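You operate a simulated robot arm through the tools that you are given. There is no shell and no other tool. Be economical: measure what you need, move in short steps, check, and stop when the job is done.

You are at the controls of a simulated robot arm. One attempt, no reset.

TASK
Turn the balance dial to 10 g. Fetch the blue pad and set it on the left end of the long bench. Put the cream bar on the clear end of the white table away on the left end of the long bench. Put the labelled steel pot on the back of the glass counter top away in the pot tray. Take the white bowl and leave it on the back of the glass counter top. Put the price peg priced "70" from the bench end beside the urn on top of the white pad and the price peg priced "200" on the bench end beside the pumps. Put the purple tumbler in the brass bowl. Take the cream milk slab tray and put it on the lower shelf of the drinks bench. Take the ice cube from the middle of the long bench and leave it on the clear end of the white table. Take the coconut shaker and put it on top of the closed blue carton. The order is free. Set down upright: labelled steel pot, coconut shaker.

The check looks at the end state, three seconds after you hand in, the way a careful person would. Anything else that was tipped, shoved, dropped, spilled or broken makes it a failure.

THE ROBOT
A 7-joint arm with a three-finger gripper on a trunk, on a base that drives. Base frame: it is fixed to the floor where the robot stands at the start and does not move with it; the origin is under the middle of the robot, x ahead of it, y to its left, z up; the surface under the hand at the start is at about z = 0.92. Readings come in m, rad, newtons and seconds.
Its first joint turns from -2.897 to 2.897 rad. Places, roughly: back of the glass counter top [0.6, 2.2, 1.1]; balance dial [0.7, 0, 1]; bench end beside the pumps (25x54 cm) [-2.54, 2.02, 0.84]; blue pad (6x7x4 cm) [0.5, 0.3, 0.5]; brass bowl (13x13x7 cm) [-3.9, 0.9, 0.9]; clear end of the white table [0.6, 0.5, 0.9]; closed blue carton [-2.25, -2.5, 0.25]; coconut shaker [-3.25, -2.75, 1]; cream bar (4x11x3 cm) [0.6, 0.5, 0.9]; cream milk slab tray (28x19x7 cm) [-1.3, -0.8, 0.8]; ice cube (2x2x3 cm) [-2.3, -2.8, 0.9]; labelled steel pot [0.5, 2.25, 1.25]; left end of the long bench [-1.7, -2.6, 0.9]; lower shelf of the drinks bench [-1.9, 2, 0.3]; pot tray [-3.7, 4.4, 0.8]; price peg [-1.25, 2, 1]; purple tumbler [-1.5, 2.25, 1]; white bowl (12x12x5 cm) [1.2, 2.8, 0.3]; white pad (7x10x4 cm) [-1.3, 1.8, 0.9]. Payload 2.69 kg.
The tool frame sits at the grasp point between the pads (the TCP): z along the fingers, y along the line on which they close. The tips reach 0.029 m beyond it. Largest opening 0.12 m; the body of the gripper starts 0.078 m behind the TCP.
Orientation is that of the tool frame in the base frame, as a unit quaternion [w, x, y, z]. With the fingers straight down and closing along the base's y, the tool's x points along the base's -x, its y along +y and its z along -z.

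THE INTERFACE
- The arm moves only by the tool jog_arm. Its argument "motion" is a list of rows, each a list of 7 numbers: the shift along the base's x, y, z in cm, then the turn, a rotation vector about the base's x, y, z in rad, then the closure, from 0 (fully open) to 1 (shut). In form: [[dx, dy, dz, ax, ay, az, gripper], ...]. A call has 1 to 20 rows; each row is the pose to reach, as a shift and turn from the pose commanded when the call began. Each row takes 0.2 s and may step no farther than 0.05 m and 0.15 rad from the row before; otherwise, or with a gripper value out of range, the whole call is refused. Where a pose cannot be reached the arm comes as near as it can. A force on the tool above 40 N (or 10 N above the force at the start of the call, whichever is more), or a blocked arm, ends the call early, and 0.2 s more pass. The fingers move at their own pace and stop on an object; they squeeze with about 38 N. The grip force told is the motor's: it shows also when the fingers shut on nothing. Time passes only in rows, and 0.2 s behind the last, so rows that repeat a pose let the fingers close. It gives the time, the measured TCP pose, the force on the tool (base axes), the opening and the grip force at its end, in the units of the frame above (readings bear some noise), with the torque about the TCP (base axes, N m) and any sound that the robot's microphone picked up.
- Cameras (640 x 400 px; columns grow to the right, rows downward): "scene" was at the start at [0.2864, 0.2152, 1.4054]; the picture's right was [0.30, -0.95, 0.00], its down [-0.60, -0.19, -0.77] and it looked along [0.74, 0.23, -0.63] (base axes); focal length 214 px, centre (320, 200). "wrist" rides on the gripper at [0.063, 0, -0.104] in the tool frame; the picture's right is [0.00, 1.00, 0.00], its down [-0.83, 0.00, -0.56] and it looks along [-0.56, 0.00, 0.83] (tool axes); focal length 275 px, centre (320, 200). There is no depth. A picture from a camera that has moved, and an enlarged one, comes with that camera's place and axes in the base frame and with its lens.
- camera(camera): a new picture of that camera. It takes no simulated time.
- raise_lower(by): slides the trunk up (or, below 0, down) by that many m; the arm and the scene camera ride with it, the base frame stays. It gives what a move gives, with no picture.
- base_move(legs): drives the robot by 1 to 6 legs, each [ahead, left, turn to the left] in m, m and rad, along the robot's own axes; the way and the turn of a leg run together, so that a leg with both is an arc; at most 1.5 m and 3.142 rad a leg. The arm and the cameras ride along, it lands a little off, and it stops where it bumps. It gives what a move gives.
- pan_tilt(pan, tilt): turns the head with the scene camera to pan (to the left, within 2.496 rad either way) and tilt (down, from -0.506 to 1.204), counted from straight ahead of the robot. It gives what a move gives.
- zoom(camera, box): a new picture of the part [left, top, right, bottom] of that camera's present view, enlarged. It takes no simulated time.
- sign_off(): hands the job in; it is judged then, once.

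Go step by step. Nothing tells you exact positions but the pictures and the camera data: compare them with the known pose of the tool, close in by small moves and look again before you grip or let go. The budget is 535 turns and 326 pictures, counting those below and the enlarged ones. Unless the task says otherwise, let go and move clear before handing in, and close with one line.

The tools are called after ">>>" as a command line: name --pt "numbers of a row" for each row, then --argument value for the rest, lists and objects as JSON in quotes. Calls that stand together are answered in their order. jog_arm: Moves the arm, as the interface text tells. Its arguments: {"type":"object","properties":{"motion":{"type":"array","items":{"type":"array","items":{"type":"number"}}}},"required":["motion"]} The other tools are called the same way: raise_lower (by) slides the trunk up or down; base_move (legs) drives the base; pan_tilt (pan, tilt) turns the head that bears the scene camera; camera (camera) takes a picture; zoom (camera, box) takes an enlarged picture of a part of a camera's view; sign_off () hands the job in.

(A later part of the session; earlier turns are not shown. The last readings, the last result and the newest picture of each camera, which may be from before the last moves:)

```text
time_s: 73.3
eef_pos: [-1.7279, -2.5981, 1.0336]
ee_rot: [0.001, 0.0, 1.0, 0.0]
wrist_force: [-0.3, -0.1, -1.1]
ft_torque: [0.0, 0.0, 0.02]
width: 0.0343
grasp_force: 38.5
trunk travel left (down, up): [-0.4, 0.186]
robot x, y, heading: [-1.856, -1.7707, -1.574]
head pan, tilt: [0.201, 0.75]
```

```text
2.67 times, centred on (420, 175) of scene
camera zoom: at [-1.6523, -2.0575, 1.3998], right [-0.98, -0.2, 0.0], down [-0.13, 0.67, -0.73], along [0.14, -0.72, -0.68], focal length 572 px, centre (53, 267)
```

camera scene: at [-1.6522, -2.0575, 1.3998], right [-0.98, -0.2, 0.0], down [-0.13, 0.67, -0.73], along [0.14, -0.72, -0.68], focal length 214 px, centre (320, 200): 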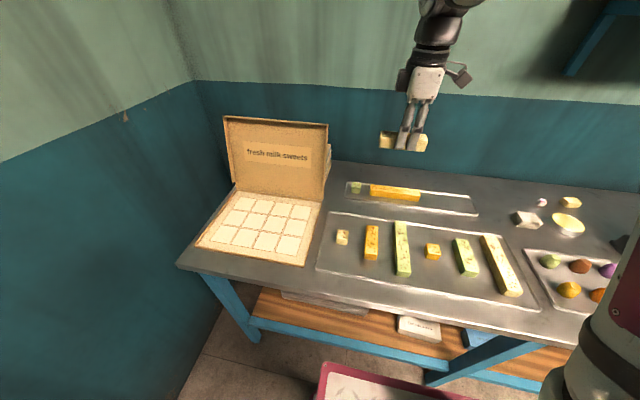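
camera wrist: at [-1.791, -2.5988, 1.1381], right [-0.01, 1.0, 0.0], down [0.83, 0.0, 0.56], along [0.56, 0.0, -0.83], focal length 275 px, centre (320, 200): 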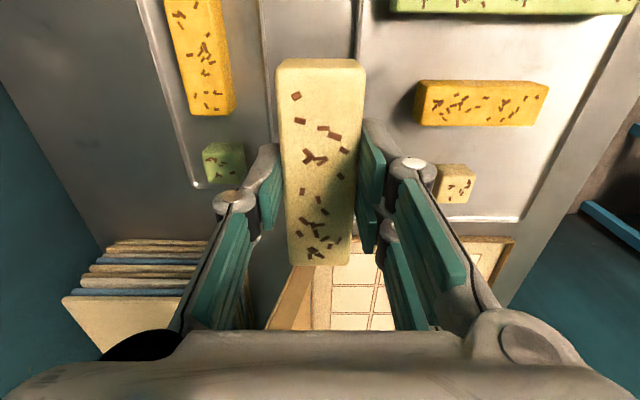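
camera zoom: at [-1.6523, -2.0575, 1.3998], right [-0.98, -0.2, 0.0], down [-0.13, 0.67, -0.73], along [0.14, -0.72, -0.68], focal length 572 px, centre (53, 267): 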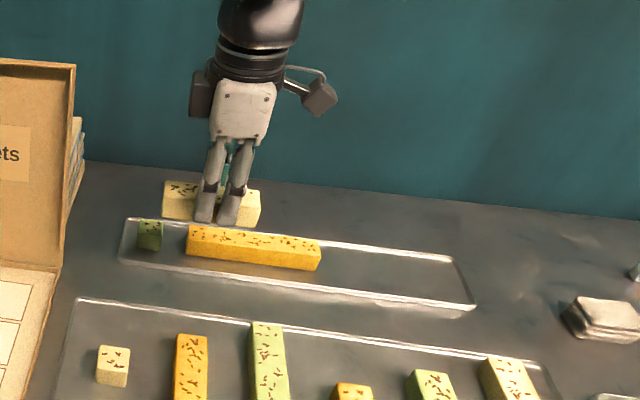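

Aligned within a few mm; I shift 0.7 cm and descend to contact.

>>> jog_arm --pt "0 -0.7 -3 0 0 0 1" --pt "0 -0.7 -6 0 0 0 1" --pt "0 -0.7 -7.5 0 0 0 1" --pt "0 -0.7 -8.3 0 0 0 1" --pt "0 -0.7 -8.8 0 0 0 1" --pt "0 -0.7 -9.3 0 0 0 1" --pt "0 -0.7 -9.8 0 0 0 1" --pt "0 -0.7 -10.3 0 0 0 1"

>>> camera --camera "wrist"

>>> zoom --camera "scene" --box '[300, 100, 540, 250]'

```text
time_s: 75.1
eef_pos: [-1.7272, -2.6054, 0.9328]
ee_rot: [0.0, -0.001, 1.0, 0.001]
wrist_force: [-0.3, 0.1, -1.6]
ft_torque: [-0.01, 0.0, -0.03]
width: 0.0344
grasp_force: 37.7
trunk travel left (down, up): [-0.4, 0.186]
robot x, y, heading: [-1.8586, -1.7726, -1.573]
head pan, tilt: [0.201, 0.75]
```

```text
288 pictures are left
camera wrist: at [-1.7894, -2.6055, 1.0363], right [-0.01, 1.0, 0.0], down [0.83, 0.0, 0.56], along [0.56, 0.0, -0.83], focal length 275 px, centre (320, 200)
```

wrist: 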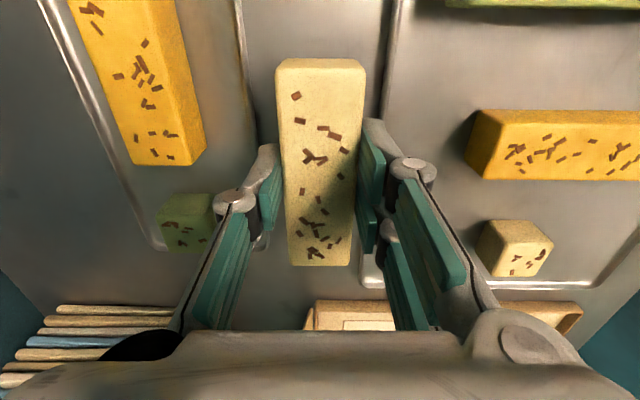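

```text
2.67 times, centred on (420, 175) of scene
camera zoom: at [-1.6523, -2.0576, 1.3998], right [-0.98, -0.2, 0.0], down [-0.13, 0.67, -0.73], along [0.14, -0.72, -0.68], focal length 572 px, centre (53, 267)
```

zoom: 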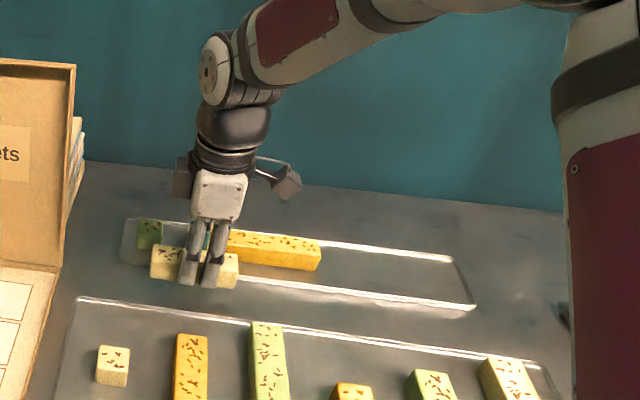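

No contact yet, alignment good; continue down slowly.

>>> jog_arm --pt "0 0 -0.5 0 0 0 1" --pt "0 0 -1 0 0 0 1" --pt "0 0 -1.4 0 0 0 1" --pt "0 0 -1.8 0 0 0 1" --pt "0 0 -2.2 0 0 0 1" --pt "0 0 -2.6 0 0 0 1" --pt "0 0 -3.0 0 0 0 1" --pt "0 0 -3.4 0 0 0 1"

>>> camera --camera "wrist"

```text
time_s: 76.9
eef_pos: [-1.728, -2.6056, 0.8985]
ee_rot: [0.0, 0.001, 1.0, 0.001]
wrist_force: [0.1, -0.2, -1.4]
ft_torque: [-0.01, 0.02, -0.01]
width: 0.0344
grasp_force: 38.1
trunk travel left (down, up): [-0.4, 0.186]
robot x, y, heading: [-1.8597, -1.7722, -1.574]
head pan, tilt: [0.201, 0.75]
```

```text
286 pictures are left
camera wrist: at [-1.79, -2.6046, 1.003], right [-0.01, 1.0, 0.0], down [0.83, 0.0, 0.56], along [0.56, 0.0, -0.83], focal length 275 px, centre (320, 200)
```

wrist: 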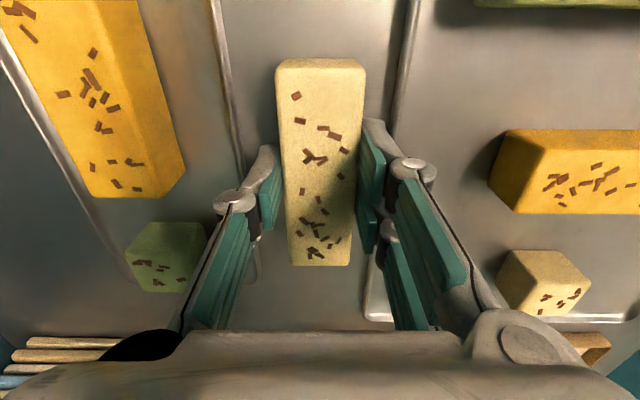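

>>> jog_arm --pt "0 -0.2 -0.4 0 0 0 1" --pt "0 -0.2 -0.8 0 0 0 1" --pt "0 -0.2 -1.2 0 0 0 1" --pt "0 -0.2 -1.6 0 0 0 1" --pt "0 -0.2 -2.0 0 0 0 1" --pt "0 -0.2 -2.4 0 0 0 1" --pt "0 -0.2 -2.8 0 0 0 1" --pt "0 -0.2 -3.2 0 0 0 1"

>>> camera --camera "wrist"

```text
time_s: 77.8
eef_pos: [-1.7266, -2.6087, 0.8884]
ee_rot: [-0.001, -0.001, 1.0, -0.003]
wrist_force: [-1.0, 8.2, 17.3]
ft_torque: [0.56, -0.03, 0.09]
width: 0.0344
grasp_force: 37.9
trunk travel left (down, up): [-0.4, 0.186]
robot x, y, heading: [-1.8608, -1.7711, -1.577]
head pan, tilt: [0.201, 0.75]
stopped in row 4: the force on the tool passed its limit at 45 N (the readings are from after the stop); the commanded pose is now the measured one
```

```text
285 pictures are left
camera wrist: at [-1.7891, -2.6075, 0.9927], right [-0.01, 1.0, 0.0], down [0.83, 0.01, 0.56], along [0.56, 0.0, -0.83], focal length 275 px, centre (320, 200)
```

wrist: 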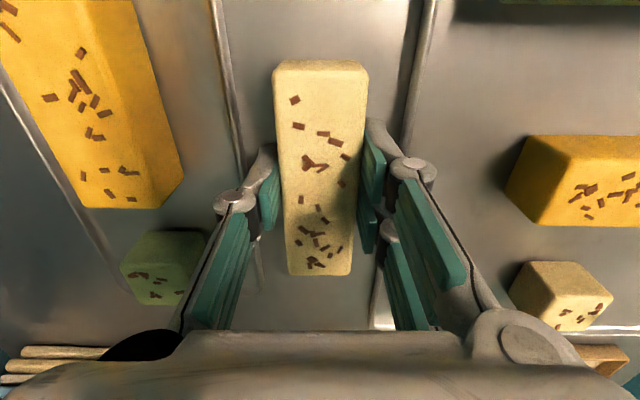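

Contact at TCP z≈0.888. I back off 2 mm and re-touch gently to see whether it sits flat.

>>> jog_arm --pt "0 -0.2 0.3 0 0 0 1" --pt "0 -0.2 0.3 0 0 0 1"

>>> jog_arm --pt "0 0 -0.1 0 0 0 1" --pt "0 0 -0.2 0 0 0 1" --pt "0 0 -0.3 0 0 0 1"

>>> zoom --camera "scene" --box '[320, 150, 440, 230]'

```text
time_s: 78.5
eef_pos: [-1.7266, -2.6107, 0.8899]
ee_rot: [0.0, -0.001, 1.0, -0.002]
wrist_force: [0.0, 1.2, -2.1]
ft_torque: [-0.02, 0.02, -0.02]
width: 0.0344
grasp_force: 38.1
trunk travel left (down, up): [-0.4, 0.186]
robot x, y, heading: [-1.857, -1.7717, -1.572]
head pan, tilt: [0.201, 0.75]
```

```text
time_s: 79.2
eef_pos: [-1.7258, -2.6113, 0.8885]
ee_rot: [0.001, -0.001, 1.0, -0.003]
wrist_force: [-0.5, 3.5, 16.2]
ft_torque: [0.51, 0.24, -0.05]
width: 0.0341
grasp_force: 38.6
trunk travel left (down, up): [-0.4, 0.186]
robot x, y, heading: [-1.8608, -1.7695, -1.575]
head pan, tilt: [0.201, 0.75]
```

```text
5.00 times, centred on (380, 190) of scene
camera zoom: at [-1.6523, -2.0567, 1.4001], right [-0.98, -0.2, 0.0], down [-0.13, 0.67, -0.73], along [0.14, -0.72, -0.68], focal length 1072 px, centre (20, 250)
```

zoom: 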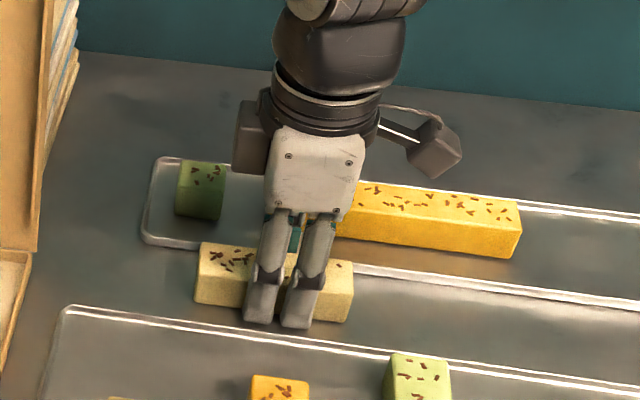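

Tips/bar touch at 0.8885. I raise by 1.5 mm and open just a little, then check the bar.

>>> jog_arm --pt "0 -0.1 0.2 0 0 0 1" --pt "0 -0.1 0.2 0 0 0 0.68" --pt "0 -0.1 0.2 0 0 0 0.66" --pt "0 -0.1 0.2 0 0 0 0.66"

>>> camera --camera "wrist"

```text
time_s: 80.2
eef_pos: [-1.7256, -2.612, 0.8886]
ee_rot: [0.0, 0.0, 1.0, -0.002]
wrist_force: [1.1, -1.4, 3.7]
ft_torque: [0.04, 0.0, -0.01]
width: 0.0398
grasp_force: 0.0
trunk travel left (down, up): [-0.4, 0.186]
robot x, y, heading: [-1.8594, -1.7709, -1.57]
head pan, tilt: [0.201, 0.75]
```

```text
283 pictures are left
camera wrist: at [-1.7893, -2.6115, 0.9926], right [-0.01, 1.0, 0.0], down [0.83, 0.01, 0.56], along [0.56, 0.0, -0.83], focal length 275 px, centre (320, 200)
```

wrist: 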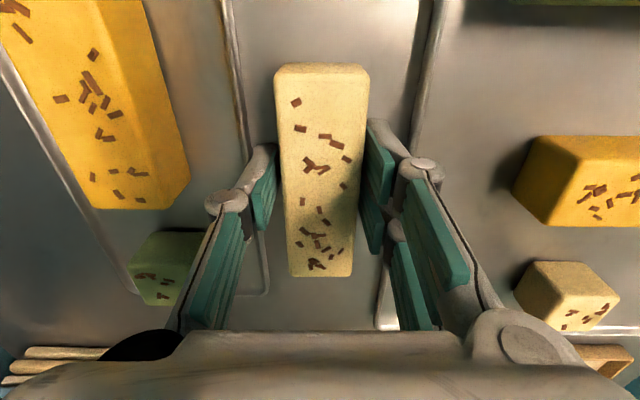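

The bar is released. I lift straight up and check.

>>> jog_arm --pt "0 0 1 0 0 0 0.66" --pt "0 0 3 0 0 0 0.66" --pt "0 0 6 0 0 0 0.6" --pt "0 0 11 0 0 0 0.4" --pt "0 0 16 0 0 0 0.2" --pt "-3 3 20 0 0 0 0.2" --pt "-6 6 22 0 0 0 0" --pt "-6 6 22 0 0 0 0"

>>> camera --camera "wrist"

>>> pan_tilt --pan -0.35 --tilt 0.6

>>> camera --camera "scene"

```text
refused: row 6 steps farther than a row can; nothing moved
```

```text
282 pictures are left
camera wrist: at [-1.7893, -2.6115, 0.9926], right [-0.01, 1.0, 0.0], down [0.83, 0.01, 0.56], along [0.56, 0.0, -0.83], focal length 275 px, centre (320, 200)
```

wrist: 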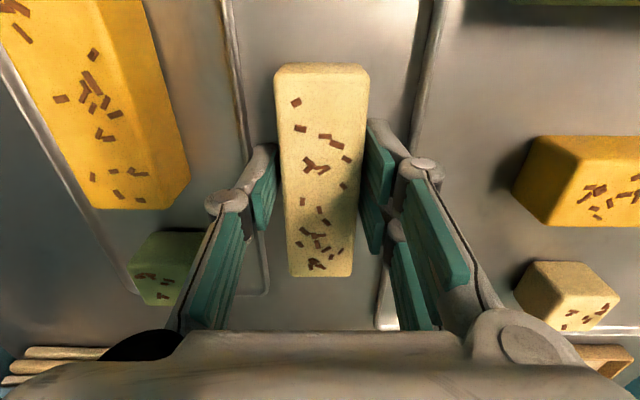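

```text
time_s: 81.2
eef_pos: [-1.7272, -2.6111, 0.8886]
ee_rot: [0.0, 0.001, 1.0, -0.002]
wrist_force: [-1.4, -1.3, 1.5]
ft_torque: [0.05, 0.05, 0.05]
width: 0.04
grasp_force: 0.1
trunk travel left (down, up): [-0.4, 0.186]
robot x, y, heading: [-1.8578, -1.768, -1.574]
head pan, tilt: [-0.351, 0.6]
```

```text
281 pictures are left
camera scene: at [-1.6992, -2.0591, 1.4127], right [-0.94, 0.35, 0.0], down [0.2, 0.53, -0.82], along [-0.29, -0.77, -0.57], focal length 214 px, centre (320, 200)
```

scene: 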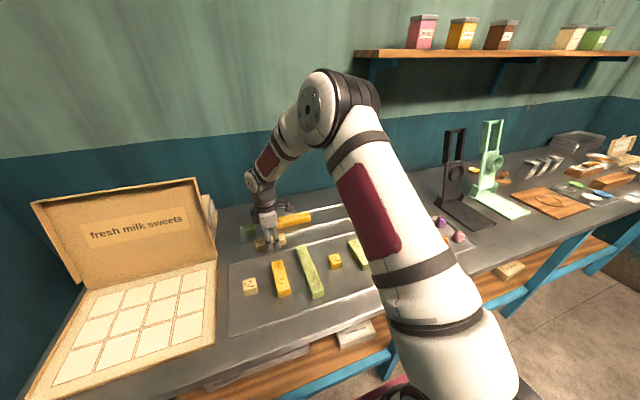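

>>> jog_arm --pt "0 0 1 0 0 0 0.66" --pt "0 0 3 0 0 0 0.66" --pt "0 0 6 0 0 0 0.6" --pt "0 0 10 0 0 0 0.4" --pt "0 0 14 0 0 0 0.2" --pt "-2 2 17 0 0 0 0.2" --pt "-4 4 20 0 0 0 0" --pt "-6 6 23 0 0 0 0" --pt "-6 6 23 0 0 0 0"

>>> camera --camera "wrist"

```text
time_s: 83.2
eef_pos: [-1.7849, -2.5508, 1.118]
ee_rot: [0.0, -0.001, 1.0, -0.001]
wrist_force: [-0.3, 0.7, 0.5]
ft_torque: [0.0, 0.01, -0.03]
width: 0.1202
grasp_force: 0.0
trunk travel left (down, up): [-0.4, 0.186]
robot x, y, heading: [-1.8572, -1.7724, -1.574]
head pan, tilt: [-0.351, 0.6]
```

```text
280 pictures are left
camera wrist: at [-1.8483, -2.55, 1.2227], right [-0.01, 1.0, 0.0], down [0.83, 0.01, 0.56], along [0.56, 0.0, -0.83], focal length 275 px, centre (320, 200)
```

wrist: 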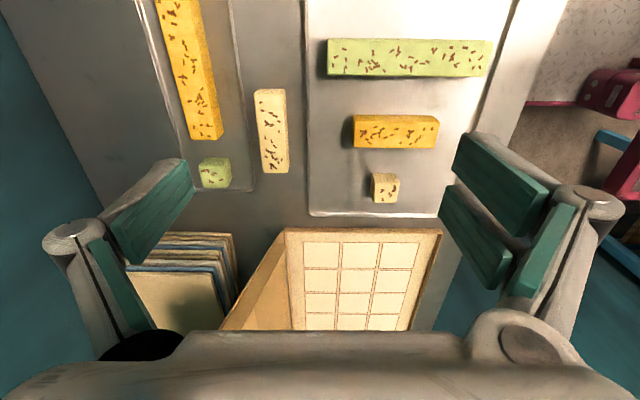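

The bar sits flat in the gap. Next the ice cube in the bench middle; I look there.

>>> jog_arm --pt "-2 4 2 0 0 -0.15 0" --pt "-4 8 4 0 0 -0.3 0" --pt "-4 12 4 0 0 -0.45 0" --pt "-4 16 4 0 0 -0.6 0" --pt "-4 20 4 0 0 -0.75 0" --pt "-4 20 4 0 0 -0.9 0" --pt "-4 20 4 0 0 -1.05 0" --pt "-4 20 4 0 0 -1.2 0" --pt "-4 20 4 0 0 -1.35 0" --pt "-4 20 4 0 0 -1.5 0" --pt "-4 20 4 0 0 -1.57 0"

>>> pan_tilt --pan -0.6 --tilt 0.5

>>> camera --camera "scene"

```text
time_s: 85.6
eef_pos: [-1.8267, -2.3527, 1.16]
ee_rot: [-0.001, 0.707, 0.707, -0.001]
wrist_force: [0.0, -0.9, 0.4]
ft_torque: [0.02, -0.01, 0.02]
width: 0.1202
grasp_force: 0.2
trunk travel left (down, up): [-0.4, 0.186]
robot x, y, heading: [-1.8534, -1.7691, -1.576]
head pan, tilt: [-0.351, 0.6]
```

```text
time_s: 86.4
eef_pos: [-1.827, -2.3527, 1.1603]
ee_rot: [-0.001, 0.707, 0.708, -0.002]
wrist_force: [0.1, -0.5, 0.1]
ft_torque: [0.02, 0.03, 0.0]
width: 0.1201
grasp_force: 0.0
trunk travel left (down, up): [-0.4, 0.186]
robot x, y, heading: [-1.8589, -1.7691, -1.577]
head pan, tilt: [-0.6, 0.499]
```

```text
279 pictures are left
camera scene: at [-1.7201, -2.0511, 1.4218], right [-0.82, 0.57, 0.0], down [0.27, 0.39, -0.88], along [-0.5, -0.72, -0.48], focal length 214 px, centre (320, 200)
```

scene: 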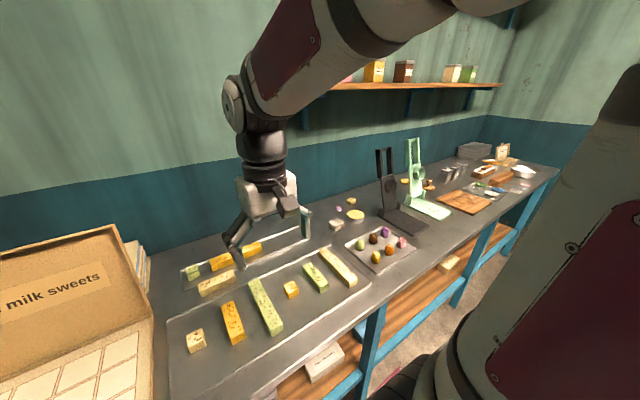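

>>> zoom --camera "scene" --box '[310, 130, 550, 280]'

```text
2.67 times, centred on (430, 205) of scene
camera zoom: at [-1.7201, -2.0511, 1.4218], right [-0.82, 0.57, 0.0], down [0.27, 0.39, -0.88], along [-0.5, -0.72, -0.48], focal length 572 px, centre (27, 187)
```

zoom: 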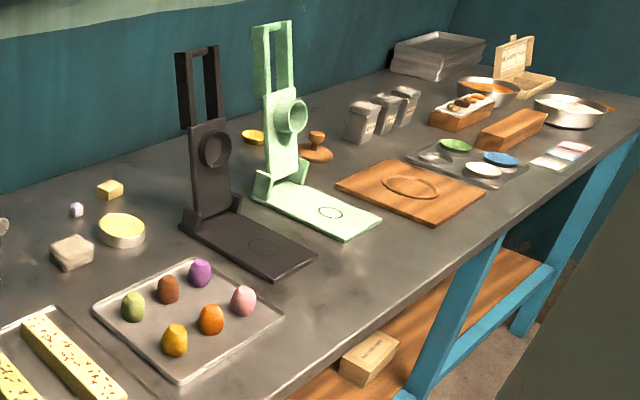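

>>> zoom --camera "scene" --box '[320, 185, 376, 240]'

```text
7.27 times, centred on (348, 212) of scene
camera zoom: at [-1.7201, -2.0511, 1.4218], right [-0.82, 0.57, 0.0], down [0.27, 0.39, -0.88], along [-0.5, -0.72, -0.48], focal length 1560 px, centre (116, 109)
```

zoom: 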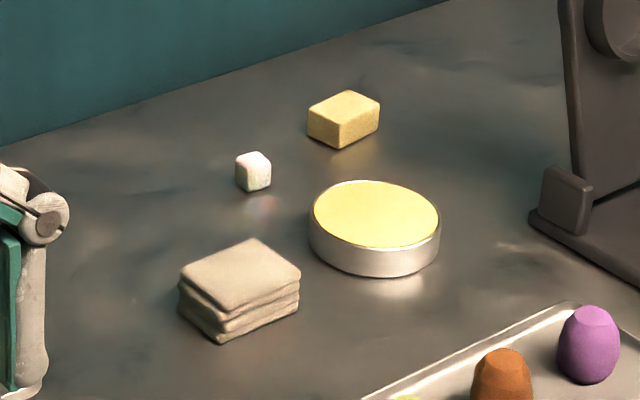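

The small white cube at about (-2.32, -2.75) is the ice. I shift the base right and move the hand over it.

>>> base_move --legs '[[0, -0.38, 0], [0.08, 0, 0]]'

>>> jog_arm --pt "0 -4 2 0 0 0 0" --pt "-2 -8 2 0 0 0 0" --pt "-4 -12 2 0 0 0 0.2" --pt "-6 -16 0 0 0 0 0.3" --pt "-8 -20 -2 0 0 0 0.4" --pt "-10 -24 -4 0 0 0 0.5" --pt "-10 -28 -6 0 0 0 0.5" --pt "-10 -28 -6 0 0 0 0.5"

>>> camera --camera "wrist"

```text
time_s: 89.5
eef_pos: [-2.2032, -2.4329, 1.1594]
ee_rot: [-0.001, 0.704, 0.71, -0.001]
wrist_force: [0.4, -0.1, 0.3]
ft_torque: [-0.01, -0.02, -0.01]
width: 0.1202
grasp_force: 0.1
trunk travel left (down, up): [-0.4, 0.186]
robot x, y, heading: [-2.2404, -1.852, -1.567]
head pan, tilt: [-0.6, 0.499]
```

```text
time_s: 91.3
eef_pos: [-2.3033, -2.7127, 1.0988]
ee_rot: [-0.001, 0.704, 0.71, -0.002]
wrist_force: [-0.4, -0.3, 1.0]
ft_torque: [-0.01, -0.01, 0.02]
width: 0.0598
grasp_force: 0.2
trunk travel left (down, up): [-0.4, 0.186]
robot x, y, heading: [-2.2419, -1.8512, -1.568]
head pan, tilt: [-0.6, 0.499]
```

```text
276 pictures are left
camera wrist: at [-2.3032, -2.6494, 1.2029], right [1.0, 0.01, 0.0], down [0.01, -0.83, 0.56], along [0.0, -0.56, -0.83], focal length 275 px, centre (320, 200)
```

wrist: 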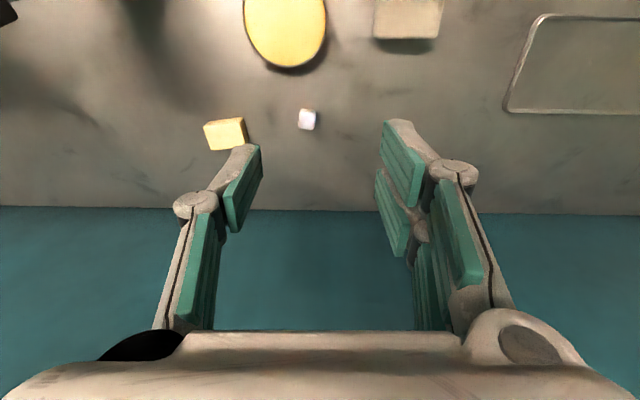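

Ice at (-2.318, -2.750). I descend around it.

>>> jog_arm --pt "-1.5 -2 -2 0 0 0 0.6" --pt "-1.5 -3.8 -5 0 0 0 0.6" --pt "-1.5 -3.8 -9 0 0 0 0.6" --pt "-1.5 -3.8 -13 0 0 0 0.6" --pt "-1.5 -3.8 -17 0 0 0 0.6" --pt "-1.5 -3.8 -17 0 0 0 0.6"

>>> camera --camera "wrist"

```text
time_s: 92.7
eef_pos: [-2.3173, -2.7508, 0.9283]
ee_rot: [0.0, 0.704, 0.71, -0.002]
wrist_force: [-0.1, -0.4, -0.1]
ft_torque: [0.01, -0.02, 0.03]
width: 0.0481
grasp_force: 0.1
trunk travel left (down, up): [-0.4, 0.186]
robot x, y, heading: [-2.2399, -1.8518, -1.567]
head pan, tilt: [-0.6, 0.499]
```

```text
275 pictures are left
camera wrist: at [-2.3182, -2.6877, 1.0328], right [1.0, 0.01, 0.0], down [0.01, -0.83, 0.56], along [0.0, -0.56, -0.83], focal length 275 px, centre (320, 200)
```

wrist: 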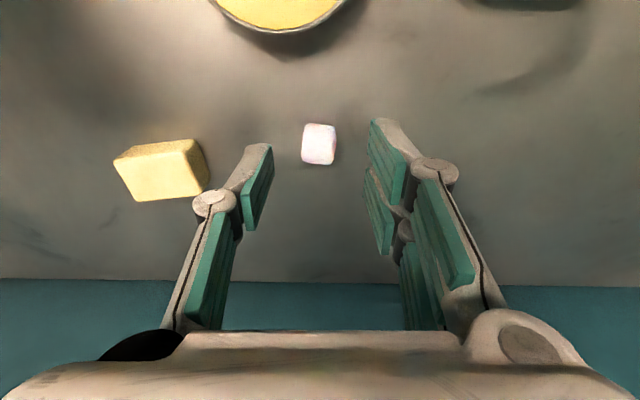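

>>> jog_arm --pt "0 -0.3 -2 0 0 0 0.6" --pt "0 -0.3 -3.6 0 0 0 0.6" --pt "0 -0.3 -3.6 0 0 0 1" --pt "0 -0.3 -3.6 0 0 0 1" --pt "0 -0.3 -3.6 0 0 0 1"

>>> camera --camera "wrist"

```text
time_s: 93.9
eef_pos: [-2.3194, -2.7548, 0.8941]
ee_rot: [-0.001, 0.704, 0.71, -0.002]
wrist_force: [-0.1, 0.1, -1.5]
ft_torque: [0.0, -0.03, 0.0]
width: 0.0181
grasp_force: 38.1
trunk travel left (down, up): [-0.4, 0.186]
robot x, y, heading: [-2.2387, -1.85, -1.568]
head pan, tilt: [-0.6, 0.499]
```

```text
274 pictures are left
camera wrist: at [-2.3178, -2.6906, 0.998], right [1.0, 0.01, 0.0], down [0.01, -0.83, 0.56], along [0.0, -0.56, -0.83], focal length 275 px, centre (320, 200)
```

wrist: 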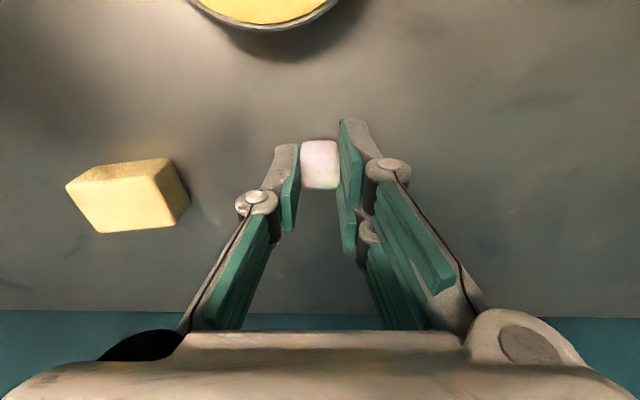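

Ice gripped. Lift and retract to a carrying pose.

>>> jog_arm --pt "0 0 4 0 0 0 1" --pt "0 0 8 0 0 0 1" --pt "0 0 12 0 0 0 1" --pt "0 3 16 0 0 0 1" --pt "1 6 19 0 0 0 1" --pt "2 10 22 0 0 0 1" --pt "3 14 24 0 0 0 1" --pt "4 18 26 0 0 0 1" --pt "5 22 28 0 0 0 1" --pt "6 26 30 0 0 0 1" --pt "7 30 30 0 0 0 1" --pt "8 34 30 0 0 0 1" --pt "8 36 30 0 0 0 1" --pt "8 36 30 0 0 0 1"

>>> pan_tilt --pan -1.0 --tilt 0.5

>>> camera --camera "scene"

```text
refused: row 6 steps farther than a row can; nothing moved
```

```text
time_s: 94.7
eef_pos: [-2.3173, -2.7549, 0.8933]
ee_rot: [-0.002, 0.704, 0.71, -0.002]
wrist_force: [0.5, 0.0, 0.4]
ft_torque: [-0.02, 0.0, 0.01]
width: 0.0183
grasp_force: 38.3
trunk travel left (down, up): [-0.4, 0.186]
robot x, y, heading: [-2.2408, -1.8527, -1.569]
head pan, tilt: [-1.0, 0.499]
```

```text
273 pictures are left
camera scene: at [-2.1244, -2.105, 1.4218], right [-0.54, 0.84, 0.0], down [0.4, 0.26, -0.88], along [-0.74, -0.48, -0.48], focal length 214 px, centre (320, 200)
```

scene: 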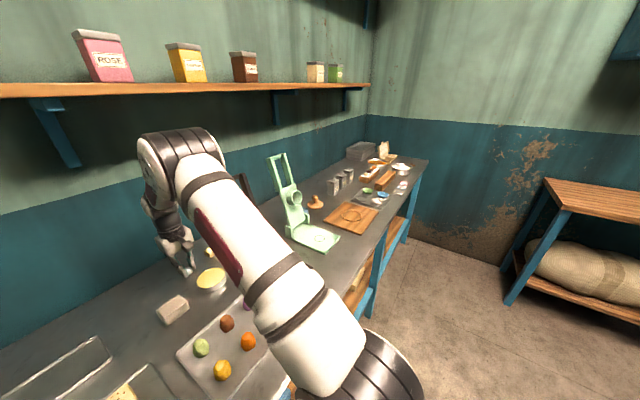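

>>> jog_arm --pt "0 0 3 0 0 0 1" --pt "0 2 6 0 0 0 1" --pt "0 5 8 0 0 0 1" --pt "0 8 11 0 0 0 1" --pt "1 11 14 0 0 0 1" --pt "2 14 17 0 0 0 1" --pt "3 17 20 0 0 0 1" --pt "4 20 23 0 0 0 1" --pt "5 23 26 0 0 0 1" --pt "6 27 28 0 0 0 1" --pt "7 31 30 0 0 0 1" --pt "8 35 30 0 0 0 1" --pt "8 37 30 0 0 0 1"

>>> base_move --legs '[[-1.3, 0, 0], [-1.2, 0.0, 0], [0, 0, 1.57]]'

>>> pan_tilt --pan 0.3 --tilt 0.5

>>> camera --camera "scene"

```text
time_s: 97.5
eef_pos: [-2.2396, -2.3837, 1.1936]
ee_rot: [0.0, 0.704, 0.71, -0.001]
wrist_force: [0.5, -0.3, -0.5]
ft_torque: [0.01, 0.0, 0.0]
width: 0.0182
grasp_force: 38.1
trunk travel left (down, up): [-0.4, 0.186]
robot x, y, heading: [-2.2401, -1.8527, -1.571]
head pan, tilt: [-1.0, 0.499]
```

```text
time_s: 113.5
eef_pos: [-1.7591, 0.6618, 1.1934]
ee_rot: [0.0, -0.026, 1.0, -0.002]
wrist_force: [0.0, -1.1, 0.1]
ft_torque: [0.02, 0.02, -0.01]
width: 0.0183
grasp_force: 38.5
trunk travel left (down, up): [-0.4, 0.186]
robot x, y, heading: [-2.293, 0.6365, 0.044]
head pan, tilt: [-1.0, 0.499]
```

```text
time_s: 115.0
eef_pos: [-1.7598, 0.662, 1.1934]
ee_rot: [0.0, -0.025, 1.0, -0.002]
wrist_force: [0.5, 0.3, 0.1]
ft_torque: [0.0, 0.02, 0.01]
width: 0.018
grasp_force: 38.3
trunk travel left (down, up): [-0.4, 0.186]
robot x, y, heading: [-2.2928, 0.6392, 0.045]
head pan, tilt: [0.3, 0.499]
```

```text
272 pictures are left
camera scene: at [-2.0106, 0.8683, 1.4218], right [0.34, -0.94, 0.0], down [-0.45, -0.16, -0.88], along [0.83, 0.3, -0.48], focal length 214 px, centre (320, 200)
```

scene: 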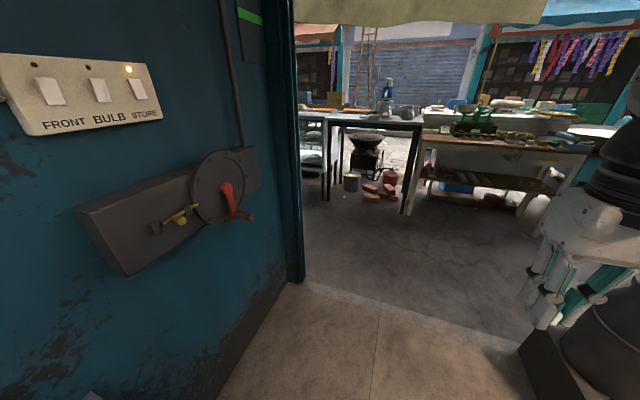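

>>> base_move --legs '[[0, 0, -0.045], [1.5, 0, 0], [0.6, 0, 0], [0.15, -0.2, 0]]'

>>> camera --camera "scene"

>>> camera --camera "wrist"

```text
time_s: 127.2
eef_pos: [0.4818, 0.4376, 1.1935]
ee_rot: [0.001, -0.004, 1.0, -0.002]
wrist_force: [-0.8, -0.4, 0.2]
ft_torque: [-0.04, 0.02, -0.01]
width: 0.0181
grasp_force: 37.9
trunk travel left (down, up): [-0.4, 0.186]
robot x, y, heading: [-0.051, 0.441, 0.001]
head pan, tilt: [0.3, 0.499]
```

```text
271 pictures are left
camera scene: at [0.2401, 0.6555, 1.4218], right [0.3, -0.95, 0.0], down [-0.46, -0.14, -0.88], along [0.84, 0.26, -0.48], focal length 214 px, centre (320, 200)
```

scene: 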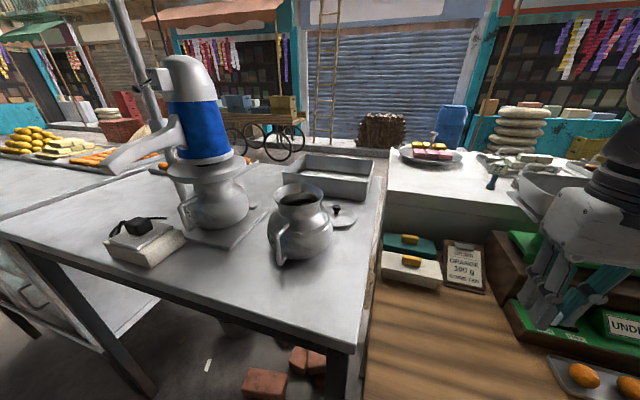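

```text
270 pictures are left
camera wrist: at [0.4189, 0.4378, 1.2978], right [-0.01, 1.0, 0.0], down [0.83, 0.01, 0.56], along [0.56, 0.0, -0.83], focal length 275 px, centre (320, 200)
```

wrist: 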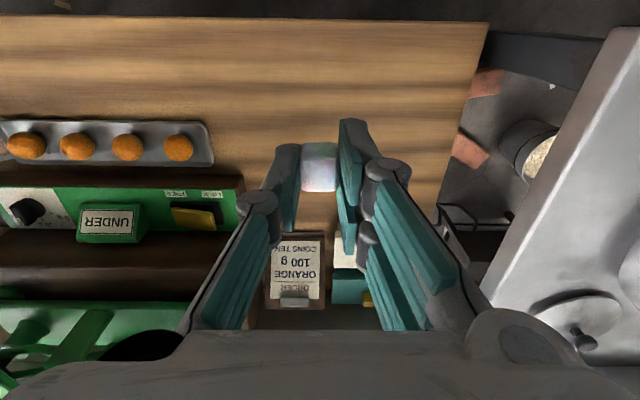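

Ice still held. I move to (0.60, 0.45) over the clear table end and lower.

>>> jog_arm --pt "3 0 -3 0 0 0 1" --pt "6 0 -6 0 0 0 1" --pt "9 0.5 -9 0 0 0 1" --pt "11.5 1 -12 0 0 0 1" --pt "11.5 1 -16 0 0 0 1" --pt "11.5 1 -20 0 0 0 1" --pt "11.5 1 -22.5 0 0 0 1" --pt "11.5 1 -23 0 0 0 1" --pt "11.5 1 -23.2 0 0 0 1" --pt "11.5 1 -23.4 0 0 0 1" --pt "11.5 1 -23.6 0 0 0 1"

>>> camera --camera "wrist"

```text
time_s: 129.6
eef_pos: [0.597, 0.4471, 0.9581]
ee_rot: [-0.001, -0.004, 1.0, -0.002]
wrist_force: [-0.5, 0.1, -0.4]
ft_torque: [0.01, 0.02, 0.0]
width: 0.0181
grasp_force: 38.2
trunk travel left (down, up): [-0.4, 0.186]
robot x, y, heading: [-0.0515, 0.4384, 0.004]
head pan, tilt: [0.3, 0.499]
```

```text
269 pictures are left
camera wrist: at [0.5338, 0.4478, 1.062], right [-0.01, 1.0, 0.0], down [0.83, 0.01, 0.56], along [0.56, 0.0, -0.83], focal length 275 px, centre (320, 200)
```

wrist: 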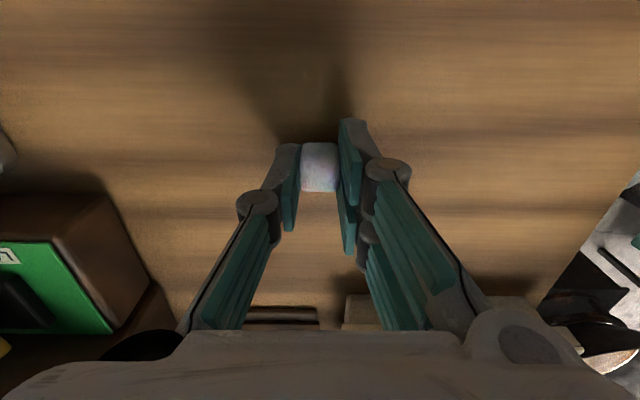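

>>> jog_arm --pt "0 0 -0.2 0 0 0 1" --pt "0 0 -0.4 0 0 0 1" --pt "0 0 -0.6 0 0 0 1" --pt "0 0 -0.8 0 0 0 1" --pt "0 0 -1 0 0 0 1" --pt "0 0 -1.2 0 0 0 1"

```text
time_s: 131.0
eef_pos: [0.5966, 0.4481, 0.9484]
ee_rot: [0.002, -0.003, 1.0, -0.002]
wrist_force: [-1.6, -1.7, 38.9]
ft_torque: [0.38, 0.46, 0.12]
width: 0.018
grasp_force: 38.1
trunk travel left (down, up): [-0.4, 0.186]
robot x, y, heading: [-0.0569, 0.4392, 0.002]
head pan, tilt: [0.3, 0.499]
```

Contact. Release gently and lift.

>>> jog_arm --pt "0 0 0.2 0 0 0 1" --pt "0 0 0.2 0 0 0 0.8" --pt "0 0 0.2 0 0 0 0.7" --pt "0 0 0.5 0 0 0 0.65" --pt "0 0 3 0 0 0 0.6" --pt "0 0 7 0 0 0 0.5" --pt "-2 0 11 0 0 0 0.3" --pt "-5 0 14 0 0 0 0.2" --pt "-8 0 17 0 0 0 0" --pt "-8 0 17 0 0 0 0"

>>> camera --camera "wrist"

>>> pan_tilt --pan -0.3 --tilt 1.1

>>> camera --camera "scene"

```text
time_s: 133.2
eef_pos: [0.5162, 0.4465, 1.1147]
ee_rot: [0.0, -0.004, 1.0, -0.002]
wrist_force: [-0.1, 0.0, 0.5]
ft_torque: [0.02, 0.02, 0.02]
width: 0.1203
grasp_force: 0.1
trunk travel left (down, up): [-0.4, 0.186]
robot x, y, heading: [-0.0488, 0.4401, 0.0]
head pan, tilt: [0.3, 0.499]
```

```text
268 pictures are left
camera wrist: at [0.453, 0.4465, 1.2195], right [-0.01, 1.0, 0.0], down [0.83, 0.01, 0.56], along [0.56, 0.0, -0.83], focal length 275 px, centre (320, 200)
```

wrist: 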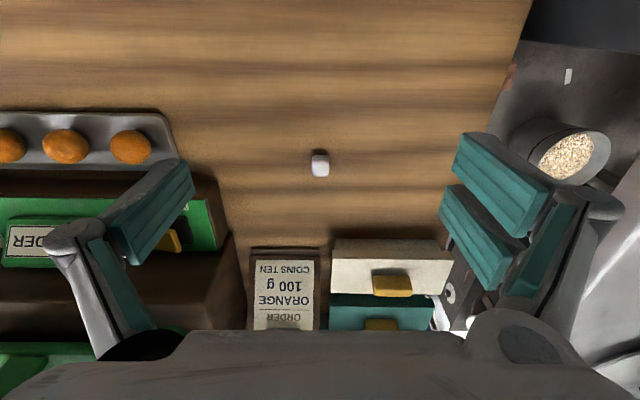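

```text
time_s: 134.2
eef_pos: [0.5157, 0.4464, 1.1149]
ee_rot: [0.0, -0.003, 1.0, -0.002]
wrist_force: [1.1, -0.4, 0.1]
ft_torque: [-0.01, 0.0, -0.02]
width: 0.1198
grasp_force: 0.1
trunk travel left (down, up): [-0.4, 0.186]
robot x, y, heading: [-0.0515, 0.4393, 0.0]
head pan, tilt: [-0.3, 1.1]
```

```text
267 pictures are left
camera scene: at [0.2136, 0.61, 1.3741], right [-0.29, -0.96, 0.0], down [-0.85, 0.26, -0.45], along [0.43, -0.13, -0.89], focal length 214 px, centre (320, 200)
```

scene: 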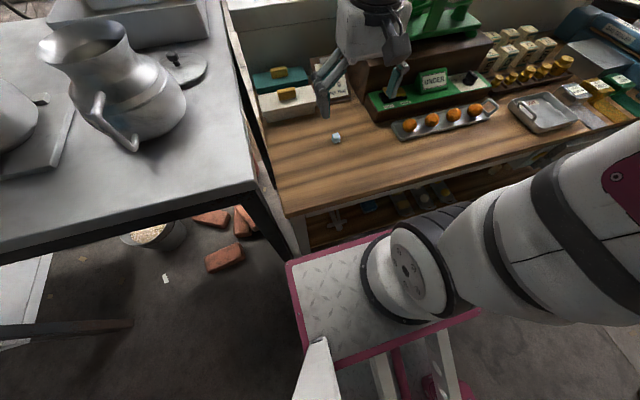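

Ice placed. Now I back up and lower the trunk to look under the table for the blue pad.

>>> base_move --legs '[[-0.55, -0.1, 0]]'

>>> raise_lower --by -0.35

>>> pan_tilt --pan -0.2 --tilt 0.5

>>> camera --camera "scene"

>>> camera --camera "wrist"

```text
time_s: 137.4
eef_pos: [-0.0299, 0.3451, 1.1152]
ee_rot: [0.0, 0.0, 1.0, -0.001]
wrist_force: [0.7, 0.3, 0.3]
ft_torque: [-0.01, 0.0, -0.01]
width: 0.1199
grasp_force: 0.1
trunk travel left (down, up): [-0.4, 0.186]
robot x, y, heading: [-0.598, 0.3424, -0.005]
head pan, tilt: [-0.3, 1.1]
```

```text
time_s: 140.8
eef_pos: [-0.0289, 0.3449, 0.7655]
ee_rot: [0.0, 0.0, 1.0, -0.002]
wrist_force: [0.1, -0.2, 0.2]
ft_torque: [-0.02, -0.02, -0.01]
width: 0.12
grasp_force: 0.0
trunk travel left (down, up): [-0.05, 0.536]
robot x, y, heading: [-0.595, 0.3434, -0.001]
head pan, tilt: [-0.3, 1.1]
```

```text
time_s: 141.8
eef_pos: [-0.03, 0.3453, 0.767]
ee_rot: [0.0, 0.0, 1.0, -0.003]
wrist_force: [0.1, 0.4, -0.4]
ft_torque: [0.0, -0.02, 0.02]
width: 0.1202
grasp_force: 0.0
trunk travel left (down, up): [-0.05, 0.536]
robot x, y, heading: [-0.5935, 0.3428, -0.004]
head pan, tilt: [-0.201, 0.499]
```

```text
266 pictures are left
camera scene: at [-0.206, 0.5105, 1.0717], right [-0.2, -0.98, 0.0], down [-0.47, 0.1, -0.88], along [0.86, -0.18, -0.48], focal length 214 px, centre (320, 200)
```

scene: 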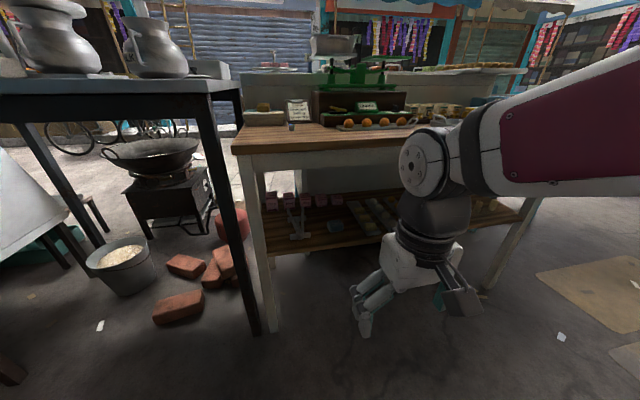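

```text
265 pictures are left
camera wrist: at [-0.0914, 0.3456, 0.8694], right [0.0, 1.0, 0.0], down [0.83, 0.01, 0.56], along [0.56, 0.0, -0.83], focal length 275 px, centre (320, 200)
```

wrist: 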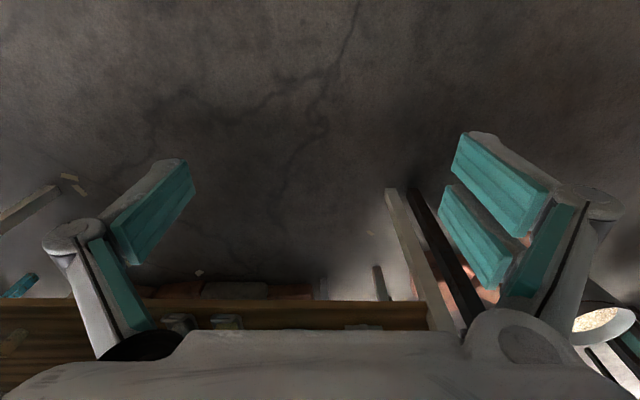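

>>> zoom --camera "scene" --box '[240, 150, 440, 275]'

```text
3.20 times, centred on (340, 212) of scene
camera zoom: at [-0.206, 0.5105, 1.0717], right [-0.2, -0.98, 0.0], down [-0.47, 0.1, -0.88], along [0.86, -0.18, -0.48], focal length 686 px, centre (256, 160)
```

zoom: 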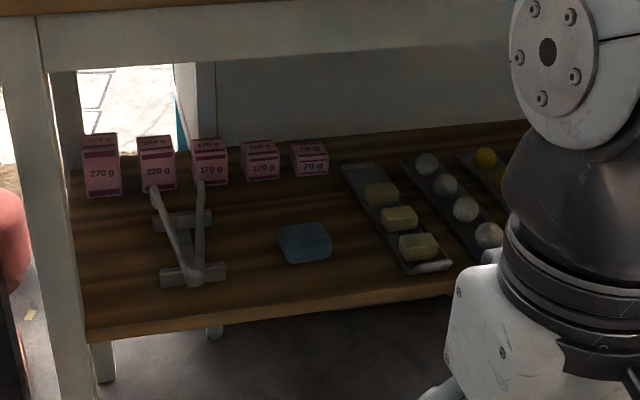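

The blue pad sits on the shelf around (0.55, 0.28, 0.5). I'll approach with the hand pitched ~40° forward under the tabletop; first pitch it here in free space.

>>> jog_arm --pt "1 0 -1 0 -0.14 0 0.15" --pt "2 0 -2 0 -0.28 0 0.15" --pt "3 0 -4 0 -0.42 0 0.15" --pt "4 0 -6 0 -0.56 0 0.15" --pt "5 0 -8 0 -0.7 0 0.15" --pt "6 0 -10 0 -0.7 0 0.15" --pt "6 0 -10 0 -0.7 0 0.15"

>>> camera --camera "wrist"

>>> camera --camera "scene"

```text
time_s: 143.4
eef_pos: [0.1233, 0.3537, 0.7823]
ee_rot: [0.343, 0.001, 0.939, -0.002]
wrist_force: [-0.6, 0.1, 0.4]
ft_torque: [-0.02, -0.01, 0.0]
width: 0.1019
grasp_force: 0.1
out of reach, approached as far as the arm can: row 2, 3, 4, 5, 6, 7
trunk travel left (down, up): [-0.05, 0.536]
robot x, y, heading: [-0.5958, 0.342, -0.003]
head pan, tilt: [-0.201, 0.499]
```

```text
263 pictures are left
camera wrist: at [0.0084, 0.3551, 0.822], right [0.0, 1.0, -0.01], down [0.28, 0.01, 0.96], along [0.96, 0.0, -0.28], focal length 275 px, centre (320, 200)
```

wrist: 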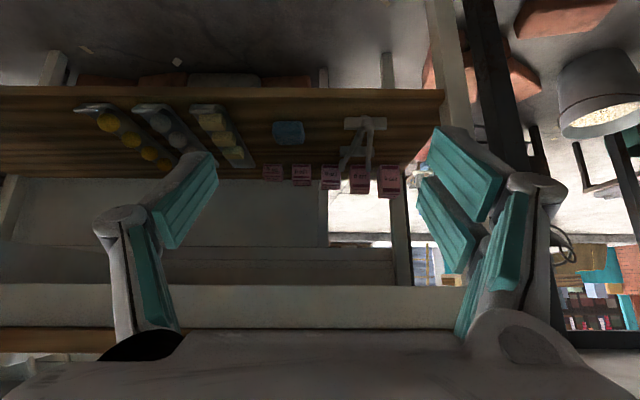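

```text
262 pictures are left
camera scene: at [-0.206, 0.5106, 1.0718], right [-0.2, -0.98, 0.0], down [-0.47, 0.1, -0.88], along [0.86, -0.18, -0.48], focal length 214 px, centre (320, 200)
```

scene: 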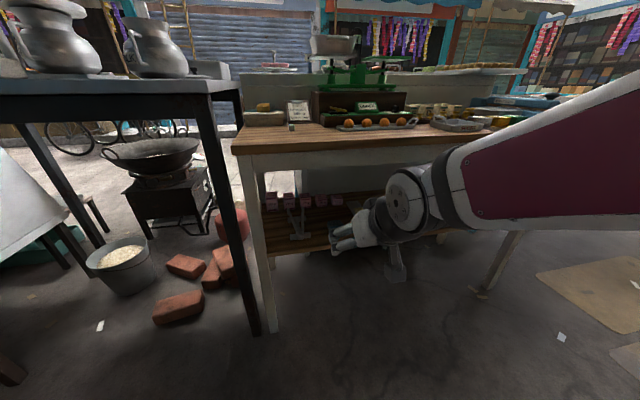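

>>> raise_lower --by -0.05

>>> jog_arm --pt "0 0 -3 0 0 0 0.15" --pt "0 0 -6 0 0 0 0.15" --pt "0 0 -9 0 0 0 0.15" --pt "0 0 -12 0 0 0 0.15" --pt "0 0 -15 0 0 0 0.15" --pt "0 0 -15 0 0 0 0.15"

```text
time_s: 144.3
eef_pos: [0.1207, 0.354, 0.7333]
ee_rot: [0.343, 0.0, 0.94, -0.001]
wrist_force: [0.1, 0.8, -0.6]
ft_torque: [-0.04, 0.0, 0.02]
width: 0.1019
grasp_force: 0.0
trunk travel left (down, up): [0.0, 0.586]
robot x, y, heading: [-0.5945, 0.3392, -0.002]
head pan, tilt: [-0.201, 0.499]
```

```text
time_s: 145.7
eef_pos: [0.1954, 0.3589, 0.612]
ee_rot: [0.342, 0.001, 0.94, -0.001]
wrist_force: [-0.6, -0.1, -0.1]
ft_torque: [0.03, 0.03, 0.02]
width: 0.1021
grasp_force: 0.0
out of reach, approached as far as the arm can: row 1, 2, 3, 4, 5, 6
trunk travel left (down, up): [0.0, 0.586]
robot x, y, heading: [-0.5979, 0.3401, -0.004]
head pan, tilt: [-0.201, 0.499]
```

>>> jog_arm --pt "2 0 -2 0 0 0 0.15" --pt "4 0 -4 0 0 0 0.15" --pt "6 0 -6 0 0 0 0.15" --pt "7 0 -8 0 0 0 0.15" --pt "7 0 -8 0 0 0 0.15"

>>> camera --camera "wrist"

>>> camera --camera "scene"

```text
time_s: 146.9
eef_pos: [0.2668, 0.3609, 0.5287]
ee_rot: [0.343, 0.0, 0.939, -0.001]
wrist_force: [-0.4, 0.3, -0.3]
ft_torque: [-0.01, 0.02, 0.01]
width: 0.1021
grasp_force: 0.1
trunk travel left (down, up): [0.0, 0.586]
robot x, y, heading: [-0.596, 0.3415, -0.009]
head pan, tilt: [-0.201, 0.499]
```

```text
261 pictures are left
camera wrist: at [0.1514, 0.3615, 0.5685], right [0.0, 1.0, -0.01], down [0.28, 0.01, 0.96], along [0.96, 0.0, -0.28], focal length 275 px, centre (320, 200)
```

wrist: 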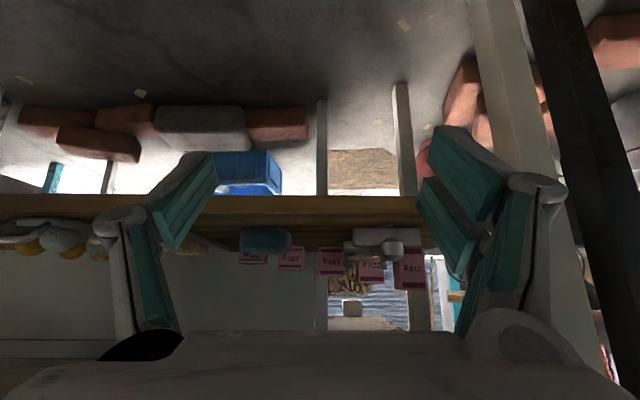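

```text
260 pictures are left
camera scene: at [-0.2095, 0.5106, 1.0229], right [-0.2, -0.98, 0.0], down [-0.47, 0.1, -0.88], along [0.86, -0.18, -0.48], focal length 214 px, centre (320, 200)
```

scene: 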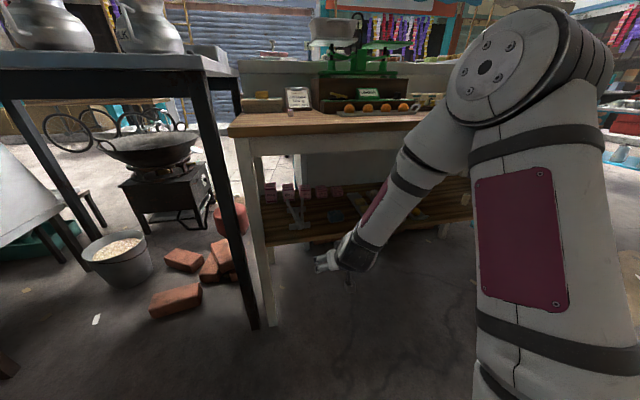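

Pad triangulates to (0.533, 0.286, 0.518). I raise a bit and drive the base so the open fingers come around it.

>>> raise_lower --by 0.04

>>> base_move --legs '[[0.02, -0.078, 0], [0.16, 0, 0]]'

>>> camera --camera "wrist"

>>> camera --camera "scene"

```text
time_s: 147.8
eef_pos: [0.265, 0.3598, 0.5711]
ee_rot: [0.341, 0.002, 0.94, -0.002]
wrist_force: [-0.3, 0.3, -0.2]
ft_torque: [-0.01, 0.07, -0.04]
width: 0.1019
grasp_force: 0.2
trunk travel left (down, up): [-0.04, 0.546]
robot x, y, heading: [-0.5966, 0.3401, -0.006]
head pan, tilt: [-0.201, 0.499]
```

```text
time_s: 149.8
eef_pos: [0.4474, 0.2806, 0.5714]
ee_rot: [0.343, 0.001, 0.939, -0.002]
wrist_force: [0.0, -0.2, 0.3]
ft_torque: [0.04, -0.02, -0.02]
width: 0.1019
grasp_force: 0.0
trunk travel left (down, up): [-0.04, 0.546]
robot x, y, heading: [-0.4157, 0.2619, -0.013]
head pan, tilt: [-0.201, 0.499]
```

```text
259 pictures are left
camera wrist: at [0.3316, 0.2815, 0.6097], right [0.0, 1.0, -0.01], down [0.28, 0.01, 0.96], along [0.96, 0.0, -0.28], focal length 275 px, centre (320, 200)
```

wrist: 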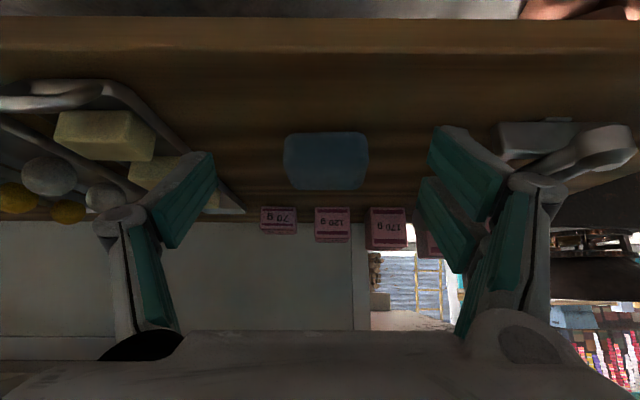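

```text
258 pictures are left
camera scene: at [-0.0252, 0.4309, 1.0619], right [-0.21, -0.98, 0.0], down [-0.47, 0.1, -0.88], along [0.86, -0.18, -0.48], focal length 214 px, centre (320, 200)
```

scene: 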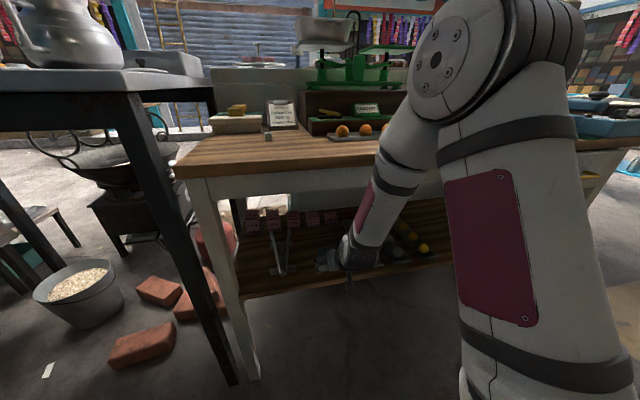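

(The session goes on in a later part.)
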